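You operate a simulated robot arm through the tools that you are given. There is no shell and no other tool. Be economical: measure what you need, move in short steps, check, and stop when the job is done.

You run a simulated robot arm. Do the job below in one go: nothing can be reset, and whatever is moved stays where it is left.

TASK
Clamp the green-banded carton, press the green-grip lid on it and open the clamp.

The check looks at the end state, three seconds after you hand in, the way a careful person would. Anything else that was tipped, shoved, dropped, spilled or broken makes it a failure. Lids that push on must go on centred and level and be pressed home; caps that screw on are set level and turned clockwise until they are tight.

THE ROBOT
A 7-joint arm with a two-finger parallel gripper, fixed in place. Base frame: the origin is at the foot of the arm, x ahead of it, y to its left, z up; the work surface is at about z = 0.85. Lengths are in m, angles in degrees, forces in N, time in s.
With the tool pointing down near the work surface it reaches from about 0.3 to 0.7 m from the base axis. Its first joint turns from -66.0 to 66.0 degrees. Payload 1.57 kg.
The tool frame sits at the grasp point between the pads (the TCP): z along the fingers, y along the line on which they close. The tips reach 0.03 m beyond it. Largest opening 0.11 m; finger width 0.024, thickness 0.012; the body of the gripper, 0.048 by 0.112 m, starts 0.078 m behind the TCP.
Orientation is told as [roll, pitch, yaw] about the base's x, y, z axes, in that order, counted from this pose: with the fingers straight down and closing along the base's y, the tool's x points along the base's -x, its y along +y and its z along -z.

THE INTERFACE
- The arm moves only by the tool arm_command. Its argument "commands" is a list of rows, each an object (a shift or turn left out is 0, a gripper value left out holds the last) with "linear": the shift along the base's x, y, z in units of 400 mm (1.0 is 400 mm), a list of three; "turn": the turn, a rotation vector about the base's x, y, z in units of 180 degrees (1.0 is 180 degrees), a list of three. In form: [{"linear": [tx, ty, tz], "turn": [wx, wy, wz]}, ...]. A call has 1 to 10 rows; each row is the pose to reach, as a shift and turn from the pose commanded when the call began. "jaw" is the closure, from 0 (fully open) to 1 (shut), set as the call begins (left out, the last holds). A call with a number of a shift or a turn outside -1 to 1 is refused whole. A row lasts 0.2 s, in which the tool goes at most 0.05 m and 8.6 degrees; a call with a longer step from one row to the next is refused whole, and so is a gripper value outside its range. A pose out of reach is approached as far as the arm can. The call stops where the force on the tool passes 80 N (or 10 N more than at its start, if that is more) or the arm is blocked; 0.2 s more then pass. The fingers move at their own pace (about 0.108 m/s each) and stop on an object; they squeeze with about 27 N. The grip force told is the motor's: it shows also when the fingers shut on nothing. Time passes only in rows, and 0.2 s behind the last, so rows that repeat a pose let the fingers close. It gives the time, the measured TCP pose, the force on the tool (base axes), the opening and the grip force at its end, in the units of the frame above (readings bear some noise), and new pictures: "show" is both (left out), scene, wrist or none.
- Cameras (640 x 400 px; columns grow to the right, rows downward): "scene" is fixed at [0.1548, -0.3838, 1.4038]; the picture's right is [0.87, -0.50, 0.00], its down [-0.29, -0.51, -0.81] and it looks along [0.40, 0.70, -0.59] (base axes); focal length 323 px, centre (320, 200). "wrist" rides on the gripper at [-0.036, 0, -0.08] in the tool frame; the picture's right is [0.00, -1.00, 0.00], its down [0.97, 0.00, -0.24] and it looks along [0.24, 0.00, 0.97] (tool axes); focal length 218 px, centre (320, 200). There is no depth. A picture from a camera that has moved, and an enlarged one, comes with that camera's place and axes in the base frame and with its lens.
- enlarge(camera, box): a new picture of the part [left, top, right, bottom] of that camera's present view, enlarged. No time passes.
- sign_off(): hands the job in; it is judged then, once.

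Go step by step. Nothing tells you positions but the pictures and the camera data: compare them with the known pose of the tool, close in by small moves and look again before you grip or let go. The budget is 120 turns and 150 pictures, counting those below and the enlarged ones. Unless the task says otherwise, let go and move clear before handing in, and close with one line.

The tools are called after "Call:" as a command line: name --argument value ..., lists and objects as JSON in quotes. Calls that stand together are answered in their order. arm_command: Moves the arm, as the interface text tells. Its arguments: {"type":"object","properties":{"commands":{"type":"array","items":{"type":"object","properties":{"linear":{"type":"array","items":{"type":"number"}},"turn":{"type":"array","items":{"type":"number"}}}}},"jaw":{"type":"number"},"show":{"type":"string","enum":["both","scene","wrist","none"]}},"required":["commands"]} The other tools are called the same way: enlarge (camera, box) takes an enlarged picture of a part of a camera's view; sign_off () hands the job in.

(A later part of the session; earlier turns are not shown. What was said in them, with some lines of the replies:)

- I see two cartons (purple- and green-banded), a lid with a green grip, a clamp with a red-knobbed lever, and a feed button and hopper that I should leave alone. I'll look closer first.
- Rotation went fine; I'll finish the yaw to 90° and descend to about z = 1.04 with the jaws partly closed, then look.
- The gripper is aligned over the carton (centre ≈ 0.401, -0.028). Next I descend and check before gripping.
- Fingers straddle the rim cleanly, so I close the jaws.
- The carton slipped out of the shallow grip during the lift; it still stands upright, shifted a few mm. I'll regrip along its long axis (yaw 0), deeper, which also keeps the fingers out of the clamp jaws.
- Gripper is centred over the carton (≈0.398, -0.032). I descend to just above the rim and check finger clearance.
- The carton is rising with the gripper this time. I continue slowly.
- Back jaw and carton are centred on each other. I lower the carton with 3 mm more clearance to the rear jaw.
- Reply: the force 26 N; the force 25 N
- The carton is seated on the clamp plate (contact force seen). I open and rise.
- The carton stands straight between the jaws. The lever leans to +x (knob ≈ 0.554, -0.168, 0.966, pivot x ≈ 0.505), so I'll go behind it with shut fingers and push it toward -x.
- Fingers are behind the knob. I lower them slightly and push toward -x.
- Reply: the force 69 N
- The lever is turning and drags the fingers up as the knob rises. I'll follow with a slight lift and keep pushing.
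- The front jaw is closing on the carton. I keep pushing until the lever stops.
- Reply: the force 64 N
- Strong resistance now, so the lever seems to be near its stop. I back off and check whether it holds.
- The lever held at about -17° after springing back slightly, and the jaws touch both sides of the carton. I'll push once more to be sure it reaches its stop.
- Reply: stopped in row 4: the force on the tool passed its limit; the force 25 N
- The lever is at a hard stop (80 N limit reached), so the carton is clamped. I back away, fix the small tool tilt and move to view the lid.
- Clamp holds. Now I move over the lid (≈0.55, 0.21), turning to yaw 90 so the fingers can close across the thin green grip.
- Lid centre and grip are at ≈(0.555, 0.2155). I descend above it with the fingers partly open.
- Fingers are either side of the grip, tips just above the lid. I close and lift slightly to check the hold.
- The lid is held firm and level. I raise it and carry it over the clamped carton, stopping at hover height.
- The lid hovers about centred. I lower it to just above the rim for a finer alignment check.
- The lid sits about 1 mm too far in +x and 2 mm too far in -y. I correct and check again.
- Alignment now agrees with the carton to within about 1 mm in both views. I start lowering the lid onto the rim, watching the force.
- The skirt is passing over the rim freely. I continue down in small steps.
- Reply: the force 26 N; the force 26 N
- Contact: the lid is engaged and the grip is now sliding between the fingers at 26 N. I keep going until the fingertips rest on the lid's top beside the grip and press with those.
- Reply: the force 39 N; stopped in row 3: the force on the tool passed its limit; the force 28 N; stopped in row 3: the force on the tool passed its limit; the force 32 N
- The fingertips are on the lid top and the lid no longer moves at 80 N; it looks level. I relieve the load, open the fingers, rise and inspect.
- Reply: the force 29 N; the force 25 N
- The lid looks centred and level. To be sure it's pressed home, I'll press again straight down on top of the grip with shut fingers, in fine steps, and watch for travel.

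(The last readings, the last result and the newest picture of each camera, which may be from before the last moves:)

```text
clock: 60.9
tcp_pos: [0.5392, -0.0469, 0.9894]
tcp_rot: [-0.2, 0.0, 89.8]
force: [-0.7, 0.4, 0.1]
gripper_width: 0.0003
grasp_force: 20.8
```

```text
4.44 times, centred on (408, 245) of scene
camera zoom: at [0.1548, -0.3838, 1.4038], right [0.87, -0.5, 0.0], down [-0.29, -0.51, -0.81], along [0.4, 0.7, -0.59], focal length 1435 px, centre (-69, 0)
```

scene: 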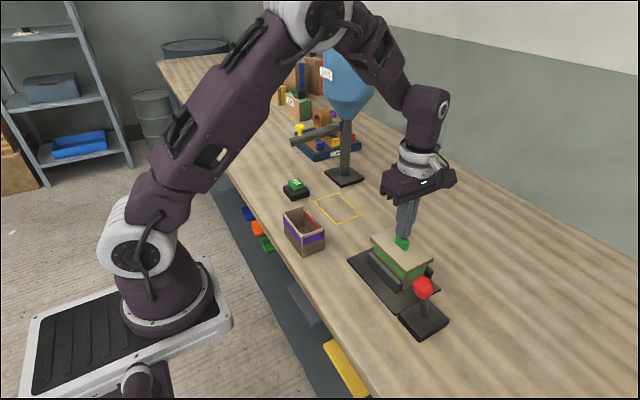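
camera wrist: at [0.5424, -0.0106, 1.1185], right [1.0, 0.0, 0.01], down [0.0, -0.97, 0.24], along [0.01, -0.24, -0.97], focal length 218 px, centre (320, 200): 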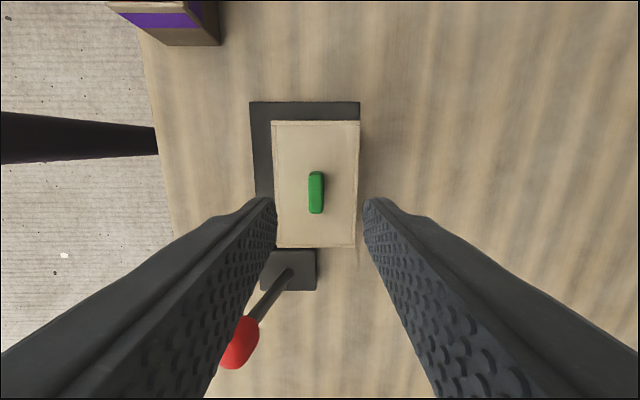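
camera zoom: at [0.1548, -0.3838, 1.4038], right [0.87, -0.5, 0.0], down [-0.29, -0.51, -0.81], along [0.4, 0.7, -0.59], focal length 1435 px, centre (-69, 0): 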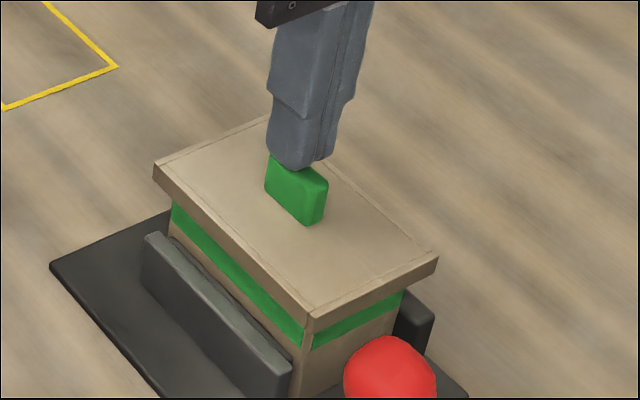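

Call:
arm_command --commands '[{"linear": [0, 0, -0.005]}, {"linear": [0, 0, -0.01]}, {"linear": [0, 0, -0.015]}, {"linear": [0, 0, -0.02]}]' --show "none"

Call:
arm_command --commands '[{"linear": [0, 0, -0.0015]}, {"linear": [0, 0, -0.003]}, {"linear": [0, 0, -0.0045]}, {"linear": [0, 0, -0.006]}]' --show "none"

```text
clock: 61.9
tcp_pos: [0.5407, -0.047, 0.985]
tcp_rot: [-0.5, 0.1, 90.0]
force: [-8.8, 4.6, 52.4]
gripper_width: 0.0
grasp_force: 21.8
```

```text
clock: 62.8
tcp_pos: [0.5402, -0.0486, 0.9858]
tcp_rot: [-0.7, 0.1, 90.1]
force: [-10.6, 4.0, 23.3]
gripper_width: 0.0001
grasp_force: 21.3
stopped in row 4: the force on the tool passed its limit (the readings are from after the stop); the commanded pose is now the measured one
```

Call:
arm_command --commands '[{"linear": [0, 0, 0.05], "turn": [0.0006, 0.003, 0]}, {"linear": [0, 0, 0.15], "turn": [0.0006, 0.003, 0]}, {"linear": [0, 0, 0.2], "turn": [0.0006, 0.003, 0]}, {"linear": [0, 0, 0.2], "turn": [0.0006, 0.003, 0]}]' --show "wrist"

Call:
enlarge --camera "scene" --box '[370, 220, 445, 290]'

```text
clock: 63.8
tcp_pos: [0.5398, -0.0471, 1.0629]
tcp_rot: [-0.1, -0.1, 90.0]
force: [0.3, 0.2, 0.3]
gripper_width: 0.0001
grasp_force: 21.7
camera wrist: at [0.5405, -0.0105, 1.1429], right [1.0, 0.0, 0.0], down [0.0, -0.97, 0.24], along [0.0, -0.24, -0.97], focal length 218 px, centre (320, 200)
```

wrist: 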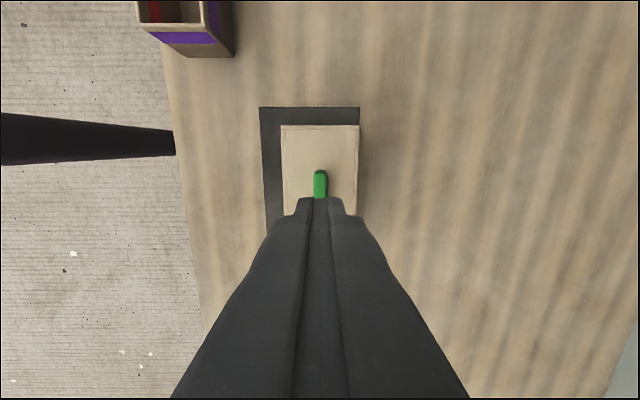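

```text
5.71 times, centred on (408, 255) of scene
camera zoom: at [0.1548, -0.3838, 1.4038], right [0.87, -0.5, 0.0], down [-0.29, -0.51, -0.81], along [0.4, 0.7, -0.59], focal length 1845 px, centre (-180, -114)
```

zoom: 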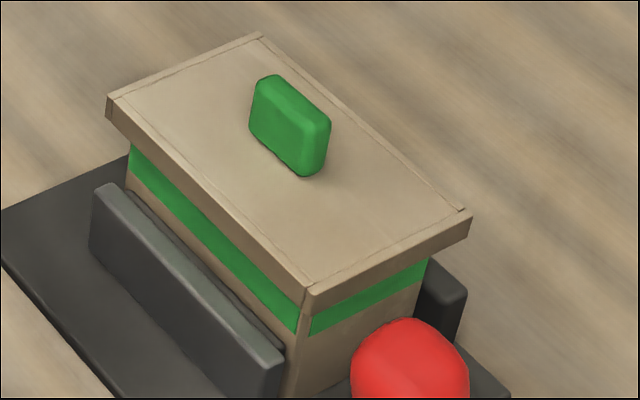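

No further travel at 80 N. I'll do a gentle pull test on the grip to confirm the lid is actually seated.

Call:
arm_command --commands '[{}, {}, {"linear": [0, -0.003, -0.08]}, {"linear": [0, -0.003, -0.16]}, {"linear": [0, -0.003, -0.22]}, {"linear": [0, -0.003, -0.245]}, {"linear": [0, -0.003, -0.245]}]' --jaw 0.6 --show "wrist"

Call:
arm_command --commands '[{}, {}, {}, {}]' --jaw 1 --show "none"

Call:
arm_command --commands '[{"linear": [0, 0, 0.002]}, {"linear": [0, 0, 0.004]}, {"linear": [0, 0, 0.004]}]' --show "none"

```text
clock: 65.4
tcp_pos: [0.5426, -0.048, 0.9655]
tcp_rot: [-0.1, -0.1, 90.1]
force: [0.2, 0.3, -0.5]
gripper_width: 0.0438
grasp_force: 0.0
camera wrist: at [0.5424, -0.0098, 1.0454], right [1.0, 0.0, 0.0], down [0.0, -0.97, 0.24], along [0.0, -0.24, -0.97], focal length 218 px, centre (320, 200)
```

wrist: 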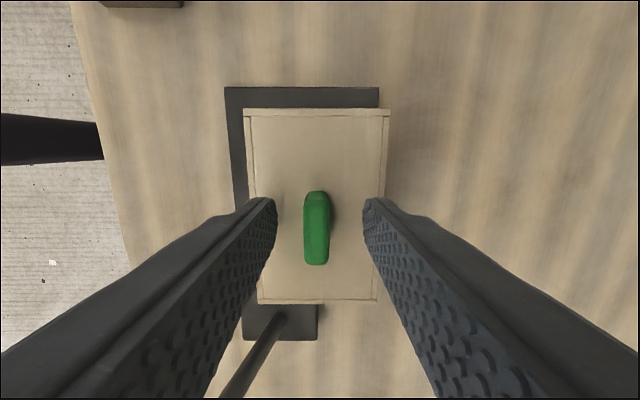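

```text
clock: 66.4
tcp_pos: [0.5418, -0.0472, 0.9666]
tcp_rot: [-0.1, -0.1, 90.0]
force: [-0.2, -0.6, -0.4]
gripper_width: 0.0106
grasp_force: 27.4
```

```text
clock: 67.2
tcp_pos: [0.5422, -0.0487, 0.9666]
tcp_rot: [-0.2, -0.1, 90.1]
force: [-0.1, -0.1, 0.3]
gripper_width: 0.0108
grasp_force: 26.7
```

Call:
arm_command --commands '[{"linear": [0, 0, 0.003]}, {"linear": [0, 0, 0.006]}, {"linear": [0, 0, 0.006]}]' --show "none"

Call:
enlarge --camera "scene" --box '[370, 220, 445, 290]'

```text
clock: 68.0
tcp_pos: [0.5412, -0.0487, 0.969]
tcp_rot: [-0.1, -0.1, 90.0]
force: [0.5, 0.3, -0.1]
gripper_width: 0.0106
grasp_force: 27.1
```

```text
5.71 times, centred on (408, 255) of scene
camera zoom: at [0.1548, -0.3838, 1.4038], right [0.87, -0.5, 0.0], down [-0.29, -0.51, -0.81], along [0.4, 0.7, -0.59], focal length 1845 px, centre (-180, -114)
```

zoom: 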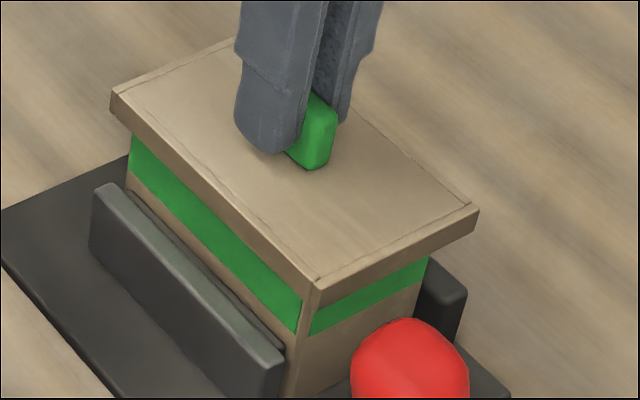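

The lid lifts off freely, so I need to know whether the skirt really surrounds the rim. I'll set it back down lightly and probe sideways in 1 mm steps to feel the fit.

Call:
arm_command --commands '[{"linear": [0, 0, -0.004]}, {"linear": [0, 0, -0.0085]}, {"linear": [0, 0, -0.0085]}]' --show "none"

Call:
arm_command --commands '[{"linear": [0.0025, 0, 0]}, {"linear": [0.005, 0, 0]}, {"linear": [0.005, 0, 0]}]' --show "none"

Call:
arm_command --commands '[{"linear": [0.0025, 0, 0]}, {"linear": [0.005, 0, 0]}, {"linear": [0.005, 0, 0]}]' --show "none"

```text
clock: 68.8
tcp_pos: [0.5408, -0.0488, 0.9664]
tcp_rot: [-0.1, -0.2, 89.9]
force: [-0.2, -0.2, -0.7]
gripper_width: 0.0108
grasp_force: 27.7
```

```text
clock: 69.6
tcp_pos: [0.5432, -0.0493, 0.9665]
tcp_rot: [-0.1, -0.1, 90.0]
force: [-0.2, -0.4, 0.0]
gripper_width: 0.0106
grasp_force: 26.4
```

```text
clock: 70.4
tcp_pos: [0.5451, -0.0491, 0.9655]
tcp_rot: [0.0, -0.2, 90.0]
force: [-6.5, -1.2, -0.1]
gripper_width: 0.0106
grasp_force: 26.9
```

Side contact found at x ≈ 0.545, so the skirt does surround the rim. I probe the other directions to centre it by feel.

Call:
arm_command --commands '[{"linear": [-0.005, 0, 0]}, {"linear": [-0.01, 0, 0]}, {"linear": [-0.015, 0, 0]}, {"linear": [-0.015, 0, 0]}]' --show "none"

Call:
arm_command --commands '[{"linear": [-0.0025, 0, 0]}, {"linear": [-0.0025, 0, 0]}]' --show "none"

Call:
arm_command --commands '[{"linear": [-0.0025, 0, 0]}, {"linear": [-0.0025, 0, 0]}]' --show "none"

```text
clock: 71.4
tcp_pos: [0.5385, -0.0496, 0.9672]
tcp_rot: [-0.1, -0.1, 90.1]
force: [0.2, 0.1, -0.4]
gripper_width: 0.0108
grasp_force: 27.5
```

```text
clock: 72.0
tcp_pos: [0.5392, -0.0497, 0.9665]
tcp_rot: [-0.1, -0.2, 90.0]
force: [0.4, 0.0, -0.1]
gripper_width: 0.0106
grasp_force: 27.6
```

```text
clock: 72.6
tcp_pos: [0.5377, -0.0482, 0.9668]
tcp_rot: [-0.1, -0.2, 90.0]
force: [3.2, 0.9, -0.2]
gripper_width: 0.0109
grasp_force: 26.8
```

Play in x is about ±3.7 mm; I recentre in x and probe y the same way.

Call:
arm_command --commands '[{"linear": [0.005, 0, 0]}, {"linear": [0.0097, 0, 0]}, {"linear": [0.0097, 0.004, 0]}, {"linear": [0.0097, 0.0075, 0]}, {"linear": [0.0097, 0.0075, 0]}]' --show "none"

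Call:
arm_command --commands '[{"linear": [0, 0.0025, 0]}, {"linear": [0, 0.0025, 0]}]' --show "none"

Call:
arm_command --commands '[{"linear": [0, 0.0025, 0]}, {"linear": [0, 0.0025, 0]}]' --show "none"

```text
clock: 73.8
tcp_pos: [0.5411, -0.046, 0.9661]
tcp_rot: [-0.1, -0.1, 90.0]
force: [-0.8, -0.8, -0.3]
gripper_width: 0.0107
grasp_force: 26.2
```

```text
clock: 74.4
tcp_pos: [0.5416, -0.0462, 0.9661]
tcp_rot: [-0.1, -0.1, 90.1]
force: [-1.0, -0.3, 0.0]
gripper_width: 0.0108
grasp_force: 26.7
```

```text
clock: 75.0
tcp_pos: [0.5414, -0.0435, 0.9666]
tcp_rot: [-0.1, -0.2, 90.0]
force: [1.1, -0.6, -1.3]
gripper_width: 0.0107
grasp_force: 27.1
```

Call:
arm_command --commands '[{"linear": [0, 0.0025, 0]}, {"linear": [0, 0.0025, 0]}]' --show "none"

Call:
arm_command --commands '[{"linear": [0, 0.0025, 0]}, {"linear": [0, 0.0025, 0]}]' --show "none"

```text
clock: 75.6
tcp_pos: [0.5413, -0.0442, 0.9663]
tcp_rot: [-0.1, 0.0, 90.0]
force: [0.9, -6.1, 1.5]
gripper_width: 0.0109
grasp_force: 26.9
```

```text
clock: 76.2
tcp_pos: [0.5416, -0.0414, 0.9658]
tcp_rot: [-0.1, -0.2, 89.9]
force: [2.3, -7.0, 3.1]
gripper_width: 0.0106
grasp_force: 26.8
```

Call:
arm_command --commands '[{"linear": [0, -0.006, 0]}, {"linear": [0, -0.012, 0]}, {"linear": [0, -0.018, 0]}, {"linear": [0, -0.018, 0]}]' --show "none"

Call:
arm_command --commands '[{"linear": [0, -0.0025, 0]}, {"linear": [0, -0.0025, 0]}]' --show "none"

Call:
arm_command --commands '[{"linear": [0, -0.0025, 0]}, {"linear": [0, -0.0025, 0]}]' --show "none"

```text
clock: 77.2
tcp_pos: [0.5412, -0.0488, 0.9658]
tcp_rot: [-0.1, -0.1, 90.0]
force: [-1.2, 4.8, 0.8]
gripper_width: 0.0105
grasp_force: 27.0
```

```text
clock: 77.8
tcp_pos: [0.5407, -0.0491, 0.9667]
tcp_rot: [-0.2, -0.1, 90.0]
force: [0.8, 7.9, 4.4]
gripper_width: 0.0108
grasp_force: 27.1
```

```text
clock: 78.4
tcp_pos: [0.5403, -0.051, 0.9668]
tcp_rot: [-0.1, -0.1, 90.1]
force: [0.0, 5.8, 3.2]
gripper_width: 0.0107
grasp_force: 26.8
```

Call:
arm_command --commands '[{"linear": [0, 0.004, 0]}, {"linear": [0, 0.0075, 0]}, {"linear": [0, 0.0075, 0]}]'

Call:
enlarge --camera "scene" --box '[345, 220, 445, 310]'

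Call:
enlarge --camera "scene" --box '[395, 240, 445, 280]'

```text
clock: 79.2
tcp_pos: [0.5408, -0.0498, 0.9658]
tcp_rot: [-0.1, -0.1, 90.0]
force: [-0.9, -1.2, -0.6]
gripper_width: 0.0109
grasp_force: 26.7
camera wrist: at [0.5412, -0.0113, 1.0462], right [1.0, 0.0, 0.0], down [0.0, -0.97, 0.24], along [0.0, -0.24, -0.97], focal length 218 px, centre (320, 200)
```

scene: 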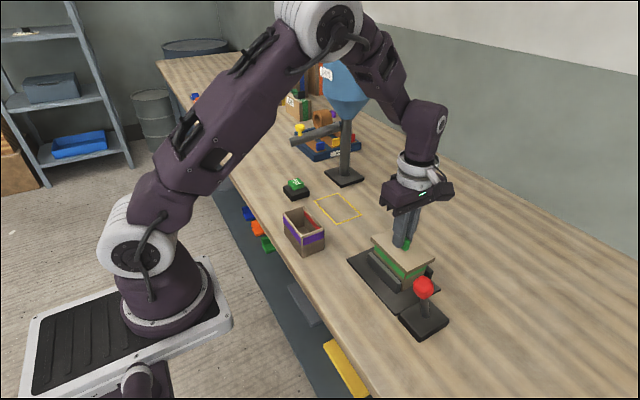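
wrist: 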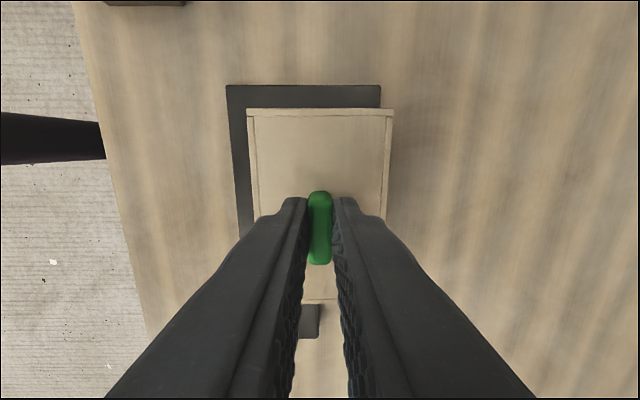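

```text
4.44 times, centred on (395, 265) of scene
camera zoom: at [0.1548, -0.3838, 1.4038], right [0.87, -0.5, 0.0], down [-0.29, -0.51, -0.81], along [0.4, 0.7, -0.59], focal length 1435 px, centre (-13, -89)
```

zoom: 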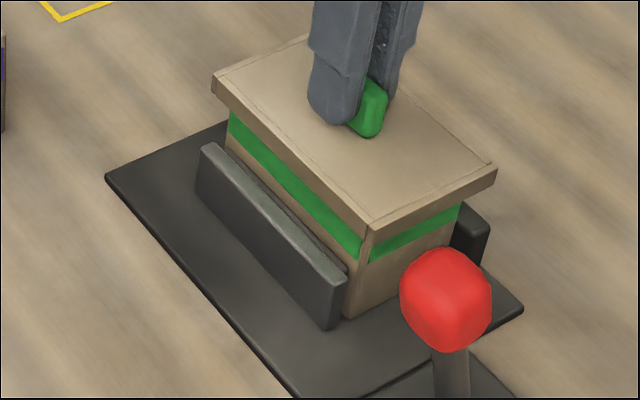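

```text
10.00 times, centred on (420, 260) of scene
camera zoom: at [0.1548, -0.3838, 1.4038], right [0.87, -0.5, 0.0], down [-0.29, -0.51, -0.81], along [0.4, 0.7, -0.59], focal length 3229 px, centre (-680, -400)
```

zoom: 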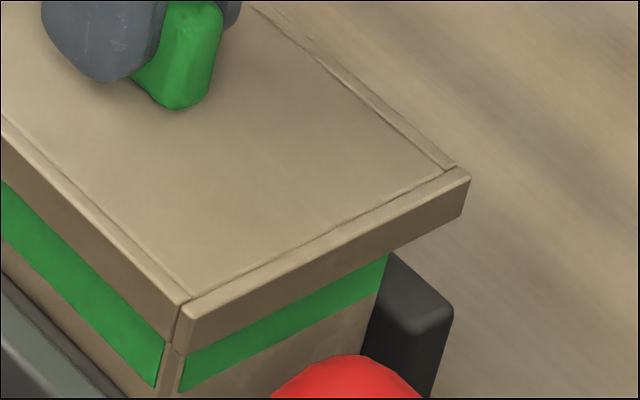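

The skirt has a few mm of play all round, but I'm not sure what stops it vertically. I'll lift the lid and tilt it toward the scene camera to see its underside.

Call:
arm_command --commands '[{"linear": [0, 0, 0.02]}, {"linear": [0, 0, 0.06]}, {"linear": [0, 0, 0.13]}, {"linear": [-0.02, 0, 0.22]}, {"linear": [-0.06, 0.02, 0.31]}, {"linear": [-0.1, 0.04, 0.4]}, {"linear": [-0.14, 0.06, 0.48]}, {"linear": [-0.17, 0.08, 0.56]}, {"linear": [-0.2, 0.1, 0.62]}, {"linear": [-0.2, 0.1, 0.62]}]' --show "none"

Call:
arm_command --commands '[{"turn": [-0.035, 0.027, 0]}, {"turn": [-0.07, 0.054, 0]}, {"turn": [-0.105, 0.081, 0]}, {"turn": [-0.14, 0.108, 0]}, {"turn": [-0.175, 0.135, 0]}, {"turn": [-0.21, 0.162, 0]}, {"turn": [-0.245, 0.189, 0]}, {"turn": [-0.245, 0.189, 0]}]' --show "scene"

```text
clock: 81.4
tcp_pos: [0.4593, -0.0093, 1.2153]
tcp_rot: [-0.2, -0.1, 90.0]
force: [-0.5, 0.4, -0.3]
gripper_width: 0.0109
grasp_force: 26.9
```

```text
clock: 83.2
tcp_pos: [0.4628, -0.0074, 1.214]
tcp_rot: [33.8, 35.8, 101.3]
force: [-0.1, 0.0, -0.1]
gripper_width: 0.0106
grasp_force: 26.3
out of reach, approached as far as the arm can: row 7, 8
```

scene: 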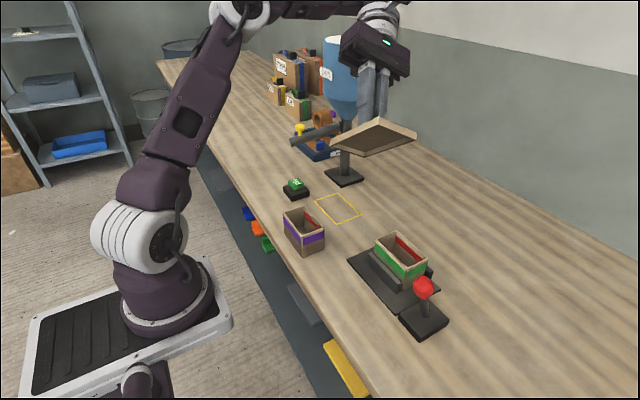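

Call:
enlarge --camera "scene" --box '[320, 100, 430, 175]'

Call:
enlarge --camera "scene" --box '[340, 210, 480, 340]'

Call:
enlarge --camera "scene" --box '[325, 135, 375, 165]'

```text
5.33 times, centred on (375, 138) of scene
camera zoom: at [0.1548, -0.3838, 1.4038], right [0.87, -0.5, 0.0], down [-0.29, -0.51, -0.81], along [0.4, 0.7, -0.59], focal length 1722 px, centre (27, 533)
```

zoom: 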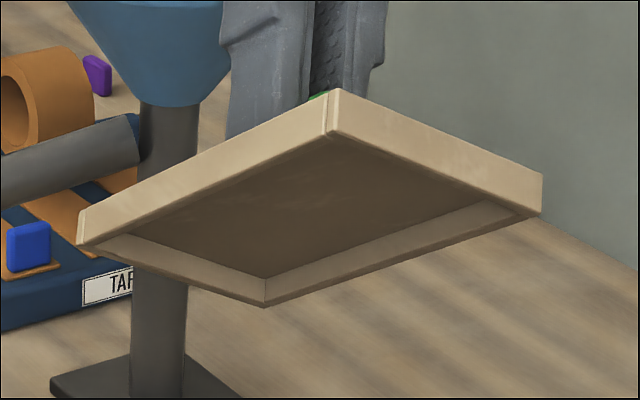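

```text
3.08 times, centred on (410, 275) of scene
camera zoom: at [0.1548, -0.3838, 1.4038], right [0.87, -0.5, 0.0], down [-0.29, -0.51, -0.81], along [0.4, 0.7, -0.59], focal length 994 px, centre (43, -31)
```

zoom: 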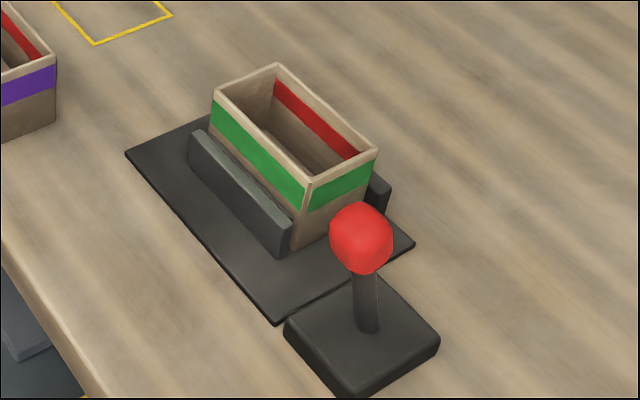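

```text
12.80 times, centred on (350, 150) of scene
camera zoom: at [0.1548, -0.3838, 1.4038], right [0.87, -0.5, 0.0], down [-0.29, -0.51, -0.81], along [0.4, 0.7, -0.59], focal length 4133 px, centre (-64, 840)
```

zoom: 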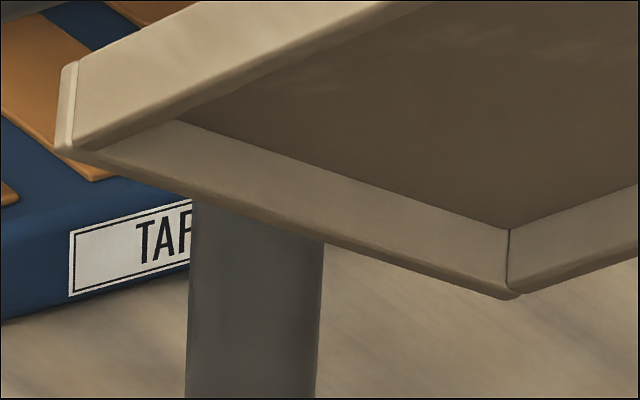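

The underside is a plain open cavity with no plug, so the lid simply sits on the rim; my height figures fit it being home. I'll level the lid again and return to the position just centred by feel.

Call:
arm_command --commands '[{"turn": [0.035, -0.027, 0]}, {"turn": [0.07, -0.054, 0]}, {"turn": [0.105, -0.081, 0]}, {"turn": [0.14, -0.108, 0]}, {"turn": [0.175, -0.135, 0]}, {"turn": [0.21, -0.162, 0]}, {"turn": [0.245, -0.189, 0]}, {"turn": [0.245, -0.189, 0]}, {"turn": [0.245, -0.189, 0]}]' --show "none"

```text
clock: 85.2
tcp_pos: [0.4622, -0.0077, 1.2151]
tcp_rot: [-5.1, -6.4, 90.3]
force: [0.3, -0.3, -0.4]
gripper_width: 0.0104
grasp_force: 26.7
```

Call:
arm_command --commands '[{"turn": [-0.018, 0.0142, -0.001]}, {"turn": [-0.0356, 0.0283, -0.0017]}, {"turn": [-0.0356, 0.0283, -0.0017]}, {"turn": [-0.0356, 0.0283, -0.0017]}]' --show "none"

Call:
arm_command --commands '[{}]' --show "none"

Call:
arm_command --commands '[{}]' --show "none"

Call:
arm_command --commands '[{}]' --show "wrist"

```text
clock: 86.2
tcp_pos: [0.4626, -0.0071, 1.216]
tcp_rot: [0.1, 0.1, 89.7]
force: [0.0, -1.3, 0.2]
gripper_width: 0.011
grasp_force: 27.5
```

```text
clock: 86.6
tcp_pos: [0.4616, -0.008, 1.2141]
tcp_rot: [0.1, 0.1, 89.7]
force: [-0.7, 0.3, 0.0]
gripper_width: 0.0105
grasp_force: 27.2
```

```text
clock: 87.0
tcp_pos: [0.4619, -0.0073, 1.2132]
tcp_rot: [0.1, 0.0, 89.7]
force: [0.5, -0.5, 0.1]
gripper_width: 0.0106
grasp_force: 26.4
```

```text
clock: 87.4
tcp_pos: [0.4615, -0.0095, 1.2146]
tcp_rot: [0.1, 0.0, 89.7]
force: [0.1, 0.3, -0.6]
gripper_width: 0.0105
grasp_force: 27.0
camera wrist: at [0.4626, 0.0295, 1.2943], right [1.0, -0.01, 0.0], down [-0.01, -0.97, 0.24], along [0.0, -0.24, -0.97], focal length 218 px, centre (320, 200)
```

wrist: 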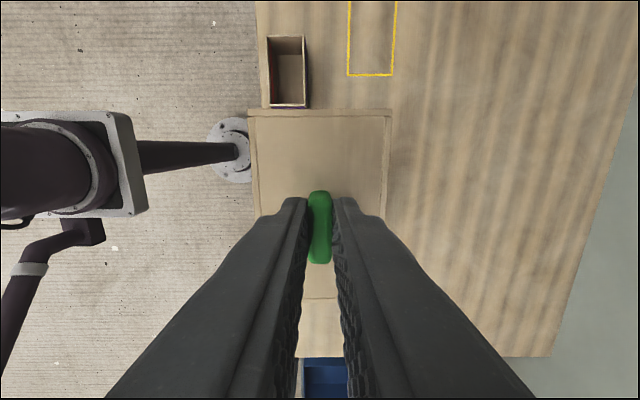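

Call:
arm_command --commands '[{"linear": [0.05, -0.03, -0.06], "turn": [0, 0, 0.0017]}, {"linear": [0.1, -0.06, -0.12], "turn": [0, 0, 0.0017]}, {"linear": [0.15, -0.09, -0.2], "turn": [0, 0, 0.0017]}, {"linear": [0.198, -0.1008, -0.28], "turn": [0, 0, 0.0017]}, {"linear": [0.198, -0.1008, -0.37], "turn": [0, 0, 0.0017]}, {"linear": [0.198, -0.1008, -0.45], "turn": [0, 0, 0.0017]}, {"linear": [0.198, -0.1008, -0.52], "turn": [0, 0, 0.0017]}, {"linear": [0.198, -0.1008, -0.57], "turn": [0, 0, 0.0017]}, {"linear": [0.198, -0.1008, -0.591], "turn": [0, 0, 0.0017]}, {"linear": [0.198, -0.1008, -0.591], "turn": [0, 0, 0.0017]}]' --show "none"

Call:
arm_command --commands '[{}]' --show "none"

Call:
arm_command --commands '[{}]' --show "none"

Call:
enlarge --camera "scene" --box '[370, 220, 445, 290]'

```text
clock: 89.6
tcp_pos: [0.5414, -0.0497, 0.9777]
tcp_rot: [0.1, -0.1, 90.1]
force: [0.1, 0.8, 0.3]
gripper_width: 0.0105
grasp_force: 27.3
```

```text
clock: 90.0
tcp_pos: [0.5411, -0.0486, 0.9785]
tcp_rot: [0.0, 0.2, 90.0]
force: [-0.2, -0.2, -0.4]
gripper_width: 0.0106
grasp_force: 27.1
```

```text
clock: 90.4
tcp_pos: [0.5406, -0.0501, 0.9787]
tcp_rot: [0.1, 0.0, 90.0]
force: [0.2, 1.1, -0.1]
gripper_width: 0.0108
grasp_force: 26.6
```

```text
5.71 times, centred on (408, 255) of scene
camera zoom: at [0.1548, -0.3838, 1.4038], right [0.87, -0.5, 0.0], down [-0.29, -0.51, -0.81], along [0.4, 0.7, -0.59], focal length 1845 px, centre (-180, -114)
```

zoom: 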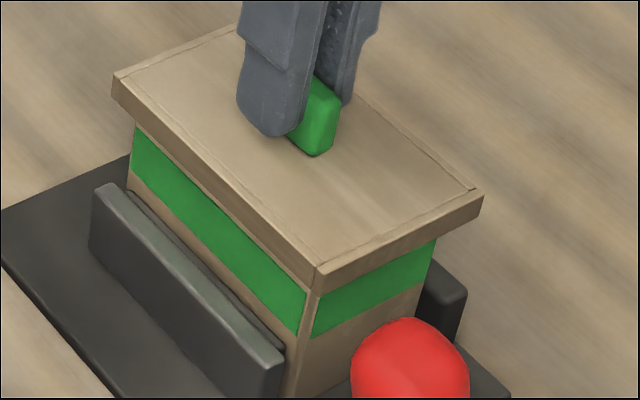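

Call:
arm_command --commands '[{"linear": [0, 0.0025, -0.005]}, {"linear": [0, 0.0025, -0.012]}, {"linear": [0, 0.0025, -0.02]}, {"linear": [0, 0.0025, -0.02]}]' --show "none"

Call:
arm_command --commands '[{"linear": [0, 0, -0.005]}, {"linear": [0, 0, -0.01]}, {"linear": [0, 0, -0.01]}]' --show "none"

Call:
arm_command --commands '[{"linear": [0, 0, -0.004]}, {"linear": [0, 0, -0.004]}]' --show "none"

Call:
enlarge --camera "scene" --box '[370, 220, 445, 290]'

```text
clock: 91.4
tcp_pos: [0.5406, -0.0471, 0.9705]
tcp_rot: [0.0, 0.1, 90.0]
force: [-0.3, 0.0, 0.2]
gripper_width: 0.0109
grasp_force: 27.0
```

```text
clock: 92.2
tcp_pos: [0.5412, -0.0475, 0.9667]
tcp_rot: [0.0, 0.2, 89.9]
force: [-3.9, 3.0, 20.4]
gripper_width: 0.0106
grasp_force: 27.1
```

```text
clock: 92.8
tcp_pos: [0.5407, -0.0469, 0.9654]
tcp_rot: [-0.1, 0.1, 90.0]
force: [-2.2, 3.0, 24.5]
gripper_width: 0.0103
grasp_force: 26.7
```

```text
5.71 times, centred on (408, 255) of scene
camera zoom: at [0.1543, -0.3837, 1.4039], right [0.87, -0.5, 0.0], down [-0.29, -0.51, -0.81], along [0.4, 0.7, -0.59], focal length 1845 px, centre (-180, -114)
```

zoom: 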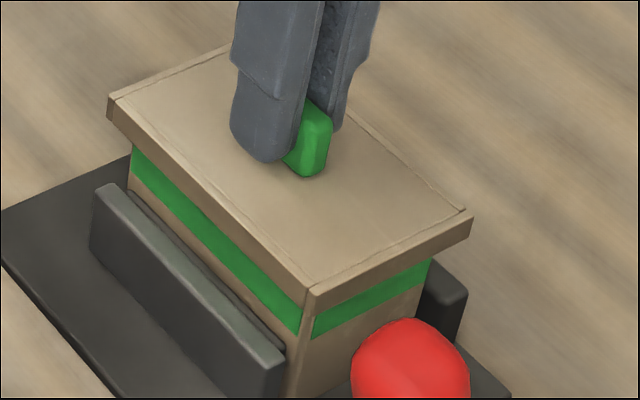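

The lid stops at the same height as before. I want a careful check of how deep the skirt sits, using the band on the carton as a scale.

Call:
enlarge --camera "scene" --box '[380, 245, 430, 285]'

Call:
enlarge --camera "scene" --box '[280, 205, 330, 260]'

```text
10.00 times, centred on (405, 265) of scene
camera zoom: at [0.1543, -0.3837, 1.4039], right [0.87, -0.5, 0.0], down [-0.29, -0.51, -0.81], along [0.4, 0.7, -0.59], focal length 3229 px, centre (-530, -450)
```

zoom: 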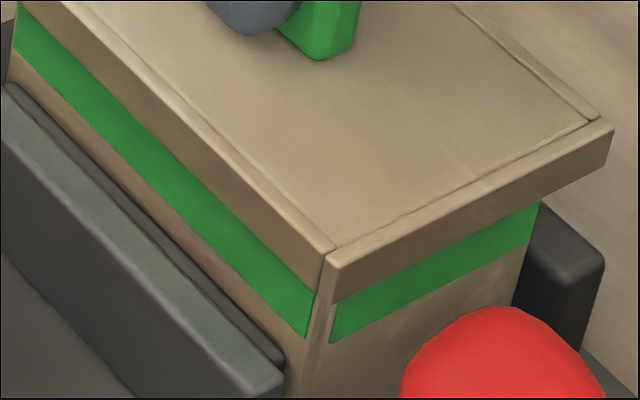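

```text
7.27 times, centred on (305, 232) of scene
camera zoom: at [0.1543, -0.3837, 1.4039], right [0.87, -0.5, 0.0], down [-0.29, -0.51, -0.81], along [0.4, 0.7, -0.59], focal length 2348 px, centre (429, -36)
```

zoom: 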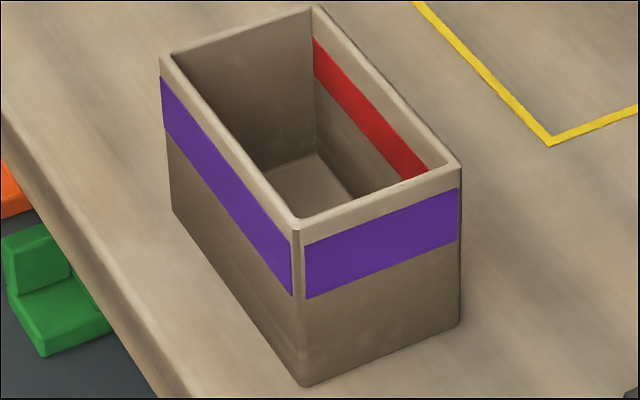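

Now that the lid is better centred, I press again in fine steps.

Call:
arm_command --commands '[{"linear": [0, 0, -0.006]}, {"linear": [0, 0, -0.012]}, {"linear": [0, 0, -0.014]}, {"linear": [0, 0, -0.016]}]' --show "none"

Call:
arm_command --commands '[{"linear": [0, 0, -0.0015]}, {"linear": [0, 0, -0.003]}, {"linear": [0, 0, -0.0045]}]' --show "none"

Call:
enlarge --camera "scene" --box '[380, 245, 430, 285]'

```text
clock: 93.8
tcp_pos: [0.541, -0.0474, 0.9586]
tcp_rot: [-0.1, 0.1, 90.0]
force: [-1.2, 1.9, 35.1]
gripper_width: 0.0107
grasp_force: 27.0
```

```text
clock: 94.6
tcp_pos: [0.5413, -0.0479, 0.9586]
tcp_rot: [-0.1, 0.1, 90.1]
force: [-9.7, 7.0, 67.1]
gripper_width: 0.0108
grasp_force: 26.8
```

```text
10.00 times, centred on (405, 265) of scene
camera zoom: at [0.1534, -0.3835, 1.404], right [0.87, -0.5, 0.0], down [-0.29, -0.51, -0.81], along [0.4, 0.7, -0.59], focal length 3229 px, centre (-530, -450)
```

zoom: 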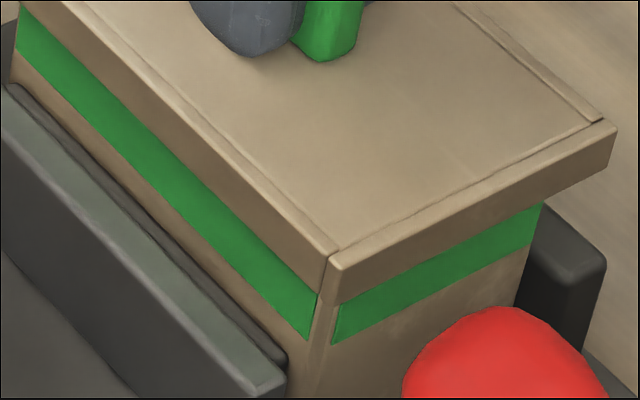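

Steady 67 N with no travel. I'll increase a little more.

Call:
arm_command --commands '[{"linear": [0, 0, -0.001]}, {"linear": [0, 0, -0.001]}]' --show "none"

Call:
arm_command --commands '[{"linear": [0, 0, -0.0008]}, {"linear": [0, 0, -0.0008]}]' --show "none"

Call:
arm_command --commands '[{"linear": [0, 0, -0.0008]}, {"linear": [0, 0, -0.0008]}]' --show "none"

```text
clock: 95.2
tcp_pos: [0.5415, -0.0473, 0.9587]
tcp_rot: [-0.3, 0.0, 90.0]
force: [-9.9, 7.8, 69.6]
gripper_width: 0.0105
grasp_force: 26.6
```

```text
clock: 95.8
tcp_pos: [0.5408, -0.0479, 0.9584]
tcp_rot: [-0.3, 0.1, 90.1]
force: [-7.4, 6.9, 71.8]
gripper_width: 0.0105
grasp_force: 27.0
```

```text
clock: 96.4
tcp_pos: [0.5406, -0.0475, 0.9582]
tcp_rot: [-0.3, 0.1, 89.9]
force: [-7.2, 4.2, 75.1]
gripper_width: 0.0106
grasp_force: 27.1
```

At a steady 75 N the lid doesn't move, and the lid top sits about one board thickness above the rim: it is home. I relieve the load, let go and rise.

Call:
arm_command --commands '[{"linear": [0, 0, 0.005]}, {"linear": [0, 0, 0.0095]}, {"linear": [0, 0, 0.0095]}]' --show "none"

Call:
arm_command --commands '[{}, {}]' --jaw 0.6 --show "none"

Call:
arm_command --commands '[{"linear": [0, 0, 0.03]}, {"linear": [0, 0, 0.1]}, {"linear": [0, 0, 0.2]}, {"linear": [0, 0, 0.3]}, {"linear": [0, 0, 0.36]}, {"linear": [0, 0, 0.36]}]'

Call:
enlarge --camera "scene" --box '[370, 220, 445, 290]'

Call:
enlarge --camera "wrist" --box '[220, 80, 420, 260]'

```text
clock: 97.2
tcp_pos: [0.541, -0.0466, 0.9593]
tcp_rot: [0.0, 0.2, 89.9]
force: [7.8, -2.9, 26.1]
gripper_width: 0.0105
grasp_force: 26.7
```

```text
clock: 97.8
tcp_pos: [0.5388, -0.0469, 0.9609]
tcp_rot: [0.1, 0.1, 89.9]
force: [-9.7, -1.2, 32.1]
gripper_width: 0.0308
grasp_force: 0.1
```

```text
clock: 99.2
tcp_pos: [0.5396, -0.0481, 1.1028]
tcp_rot: [0.1, -0.1, 89.9]
force: [-1.0, 0.8, 0.3]
gripper_width: 0.044
grasp_force: 0.0
camera wrist: at [0.5415, -0.01, 1.1828], right [1.0, 0.0, 0.0], down [0.0, -0.97, 0.24], along [0.0, -0.24, -0.97], focal length 218 px, centre (320, 200)
```

scene: 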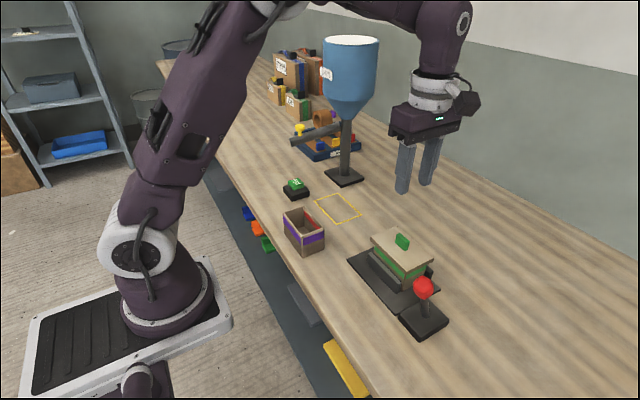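
wrist: 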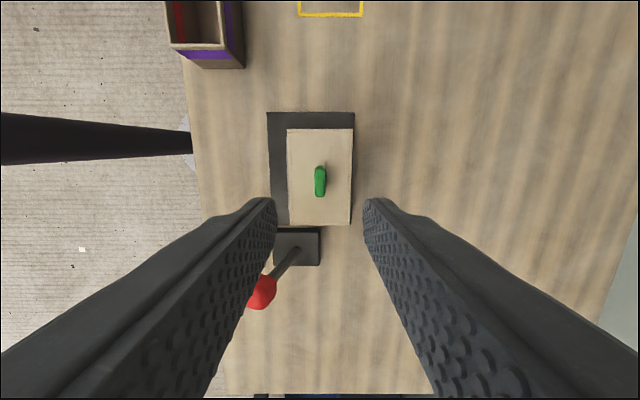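

```text
5.71 times, centred on (408, 255) of scene
camera zoom: at [0.1548, -0.3838, 1.4038], right [0.87, -0.5, 0.0], down [-0.29, -0.51, -0.81], along [0.4, 0.7, -0.59], focal length 1845 px, centre (-180, -114)
```

zoom: 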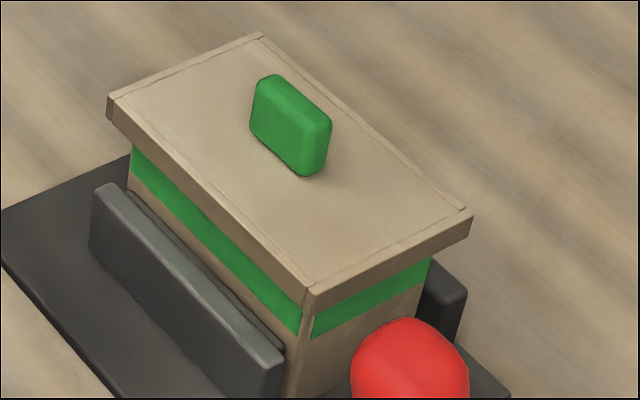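

```text
2.22 times, centred on (320, 170) of wrist
camera zoom: at [0.5415, -0.01, 1.1828], right [1.0, 0.0, 0.0], down [0.0, -0.97, 0.24], along [0.0, -0.24, -0.97], focal length 485 px, centre (320, 267)
```

zoom: 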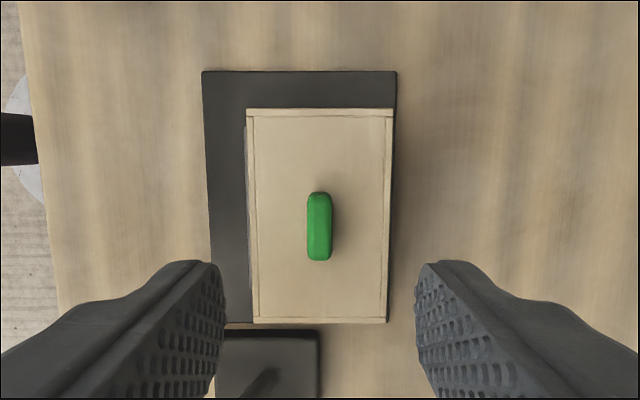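

The lid sits centred and level. Now I go around to the -x side of the lever with shut fingers to push it back open.

Call:
arm_command --commands '[{"linear": [-0.07, -0.07, 0]}, {"linear": [-0.14, -0.14, 0]}, {"linear": [-0.22, -0.22, 0]}, {"linear": [-0.3, -0.3, 0]}, {"linear": [-0.3, -0.3, -0.1]}, {"linear": [-0.3, -0.3, -0.2]}, {"linear": [-0.3, -0.3, -0.3]}, {"linear": [-0.3, -0.3, -0.3]}]' --jaw 1

Call:
enlarge --camera "scene" --box '[340, 190, 500, 340]'

```text
clock: 101.0
tcp_pos: [0.4216, -0.1677, 0.9808]
tcp_rot: [0.1, 0.1, 90.0]
force: [0.1, 0.2, -0.6]
gripper_width: 0.0
grasp_force: 21.4
camera wrist: at [0.4213, -0.1294, 1.0611], right [1.0, 0.0, 0.0], down [0.0, -0.97, 0.24], along [0.0, -0.24, -0.97], focal length 218 px, centre (320, 200)
```

scene: 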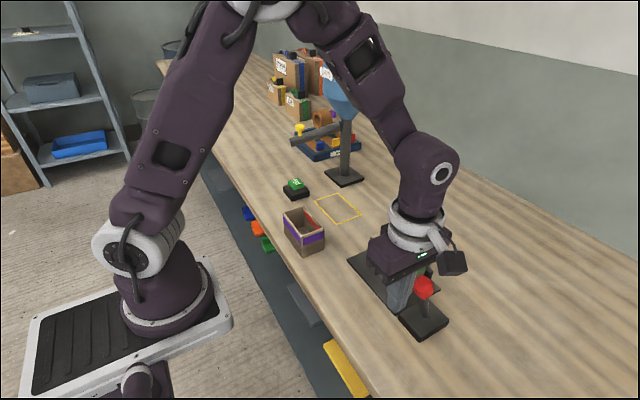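
wrist: 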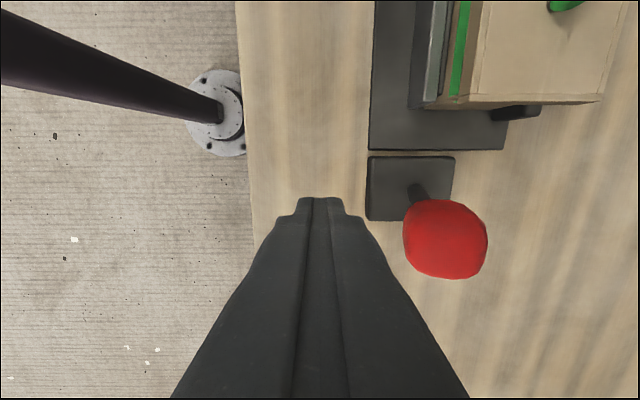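

```text
2.67 times, centred on (420, 265) of scene
camera zoom: at [0.1548, -0.3838, 1.4038], right [0.87, -0.5, 0.0], down [-0.29, -0.51, -0.81], along [0.4, 0.7, -0.59], focal length 861 px, centre (53, 27)
```

zoom: 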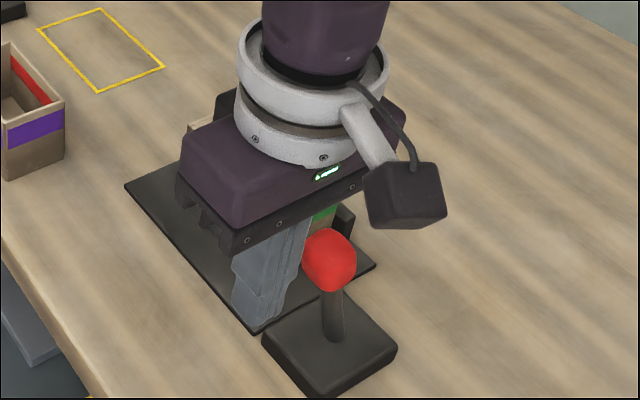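

Fingers are aligned with the knob in y. I push it toward +x in stages.

Call:
arm_command --commands '[{"linear": [0.03, 0, 0]}, {"linear": [0.06, 0, 0.005]}, {"linear": [0.085, 0, 0.01]}, {"linear": [0.11, 0, 0.015]}, {"linear": [0.135, 0, 0.018]}]' --show "scene"

Call:
enlarge --camera "scene" --box '[340, 190, 500, 340]'

```text
clock: 102.2
tcp_pos: [0.4754, -0.1665, 0.99]
tcp_rot: [0.1, 0.1, 90.0]
force: [-0.1, -0.3, -0.4]
gripper_width: 0.0002
grasp_force: 21.7
```

scene: 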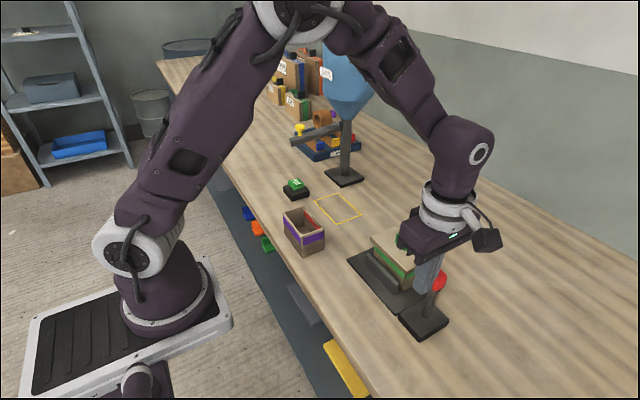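

```text
2.67 times, centred on (420, 265) of scene
camera zoom: at [0.1548, -0.3838, 1.4038], right [0.87, -0.5, 0.0], down [-0.29, -0.51, -0.81], along [0.4, 0.7, -0.59], focal length 861 px, centre (53, 27)
```

zoom: 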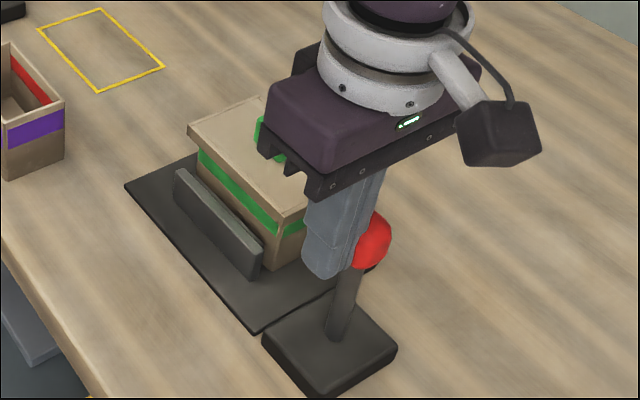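

Call:
arm_command --commands '[{"linear": [0.025, 0, 0]}, {"linear": [0.05, 0, -0.003]}, {"linear": [0.075, 0, -0.008]}, {"linear": [0.1, 0, -0.012]}, {"linear": [0.12, 0, -0.018]}]' --show "scene"

Call:
enlarge --camera "scene" --box '[340, 190, 500, 340]'

```text
clock: 103.4
tcp_pos: [0.5221, -0.1659, 0.9825]
tcp_rot: [0.2, 0.1, 90.0]
force: [-10.1, 1.5, 9.2]
gripper_width: 0.0
grasp_force: 21.1
```

scene: 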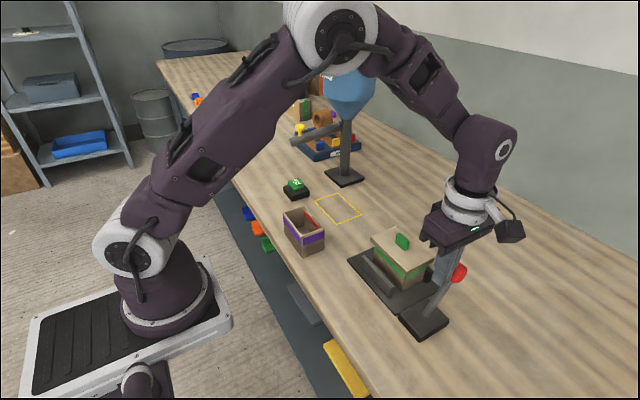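

```text
2.67 times, centred on (420, 265) of scene
camera zoom: at [0.1543, -0.3837, 1.4039], right [0.87, -0.5, 0.0], down [-0.29, -0.51, -0.81], along [0.4, 0.7, -0.59], focal length 861 px, centre (53, 27)
```

zoom: 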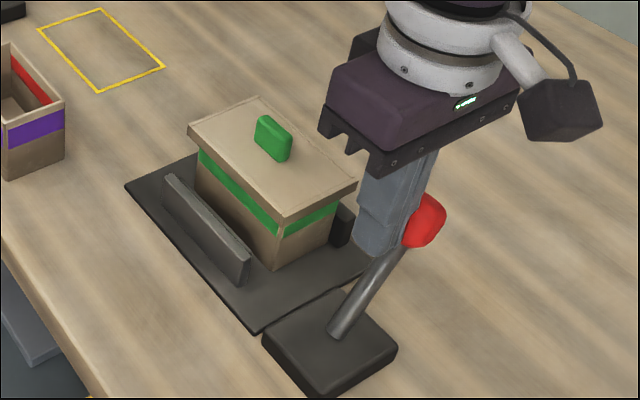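

The clamp is open. One small extra push to the stop, then I back away and check everything.

Call:
arm_command --commands '[{"linear": [0.01, 0, -0.003]}, {"linear": [0.01, 0, -0.003]}, {"linear": [-0.04, 0, 0.02]}, {"linear": [-0.06, 0, 0.1]}, {"linear": [-0.06, 0, 0.2]}, {"linear": [-0.06, 0, 0.3]}, {"linear": [-0.1, 0.06, 0.38]}, {"linear": [-0.1, 0.14, 0.4]}, {"linear": [-0.1, 0.14, 0.4]}]'

Call:
enlarge --camera "scene" --box '[340, 200, 480, 340]'

Call:
enlarge --camera "scene" --box '[370, 220, 445, 290]'

```text
clock: 105.4
tcp_pos: [0.4818, -0.1105, 1.1442]
tcp_rot: [0.1, 0.0, 90.1]
force: [0.4, 0.2, 0.6]
gripper_width: 0.0001
grasp_force: 21.1
camera wrist: at [0.4823, -0.0731, 1.223], right [1.0, 0.0, 0.0], down [0.0, -0.97, 0.24], along [0.0, -0.24, -0.97], focal length 218 px, centre (320, 200)
```

scene: 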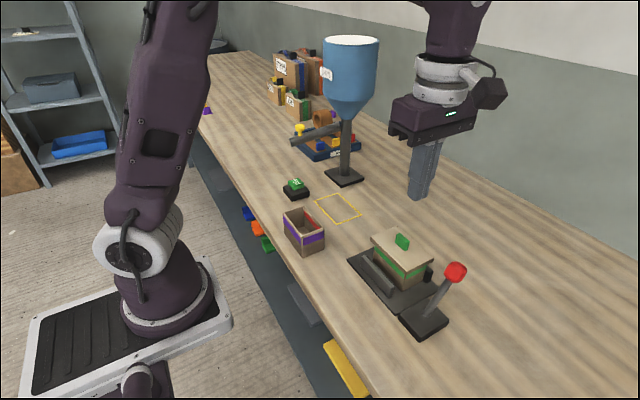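
wrist: 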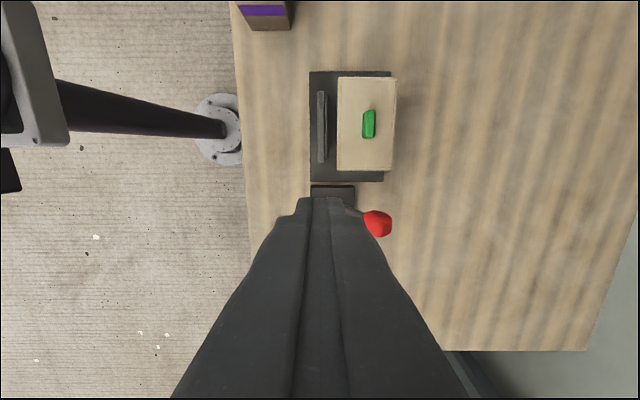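

```text
2.86 times, centred on (410, 270) of scene
camera zoom: at [0.1548, -0.3838, 1.4038], right [0.87, -0.5, 0.0], down [-0.29, -0.51, -0.81], along [0.4, 0.7, -0.59], focal length 923 px, centre (63, 0)
```

zoom: 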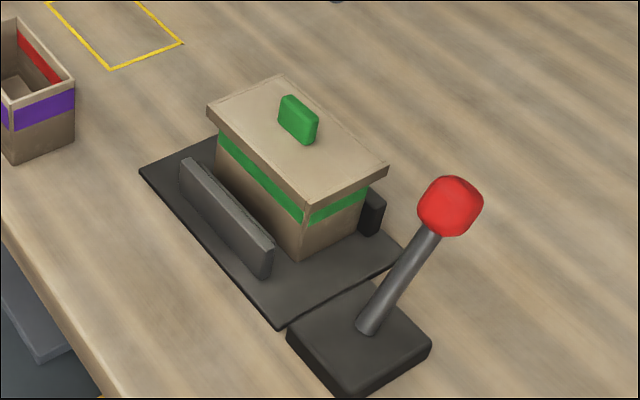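

```text
5.71 times, centred on (408, 255) of scene
camera zoom: at [0.1548, -0.3838, 1.4038], right [0.87, -0.5, 0.0], down [-0.29, -0.51, -0.81], along [0.4, 0.7, -0.59], focal length 1845 px, centre (-180, -114)
```

zoom: 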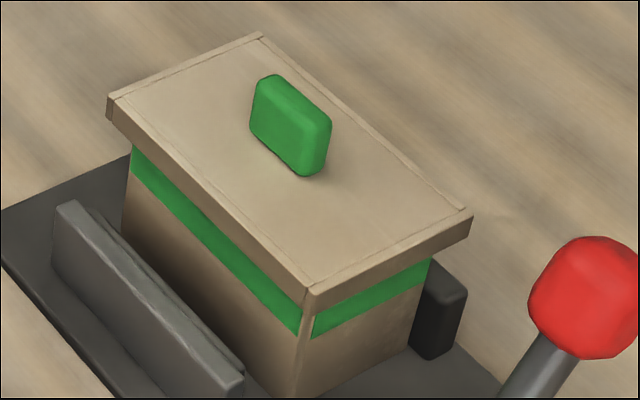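

Call:
enlarge --camera "scene" --box '[390, 255, 440, 295]'

```text
10.00 times, centred on (415, 275) of scene
camera zoom: at [0.1548, -0.3838, 1.4038], right [0.87, -0.5, 0.0], down [-0.29, -0.51, -0.81], along [0.4, 0.7, -0.59], focal length 3229 px, centre (-630, -550)
```

zoom: 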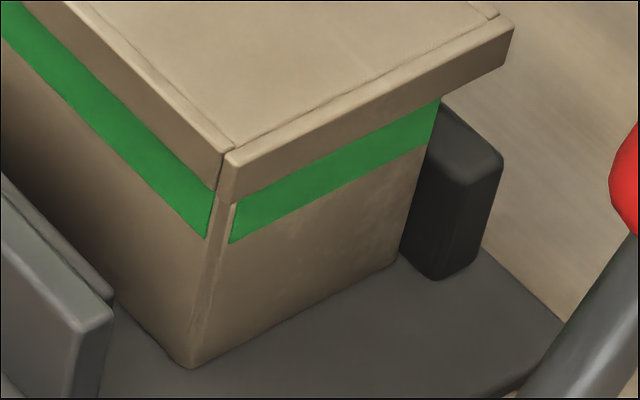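

The carton stands square in the open clamp and the lever is back where it started. The lid is level and fully down, and nothing else has moved. The arm is clear, so I'm handing in.

Call:
sign_off

```text
The job is handed in.
```

I clamped the green-banded carton, pressed the green-grip lid home (level and centred to about 1–2 mm), opened the clamp again and moved the arm clear; on my first lift the carton slipped a few mm in the grip but stayed upright.
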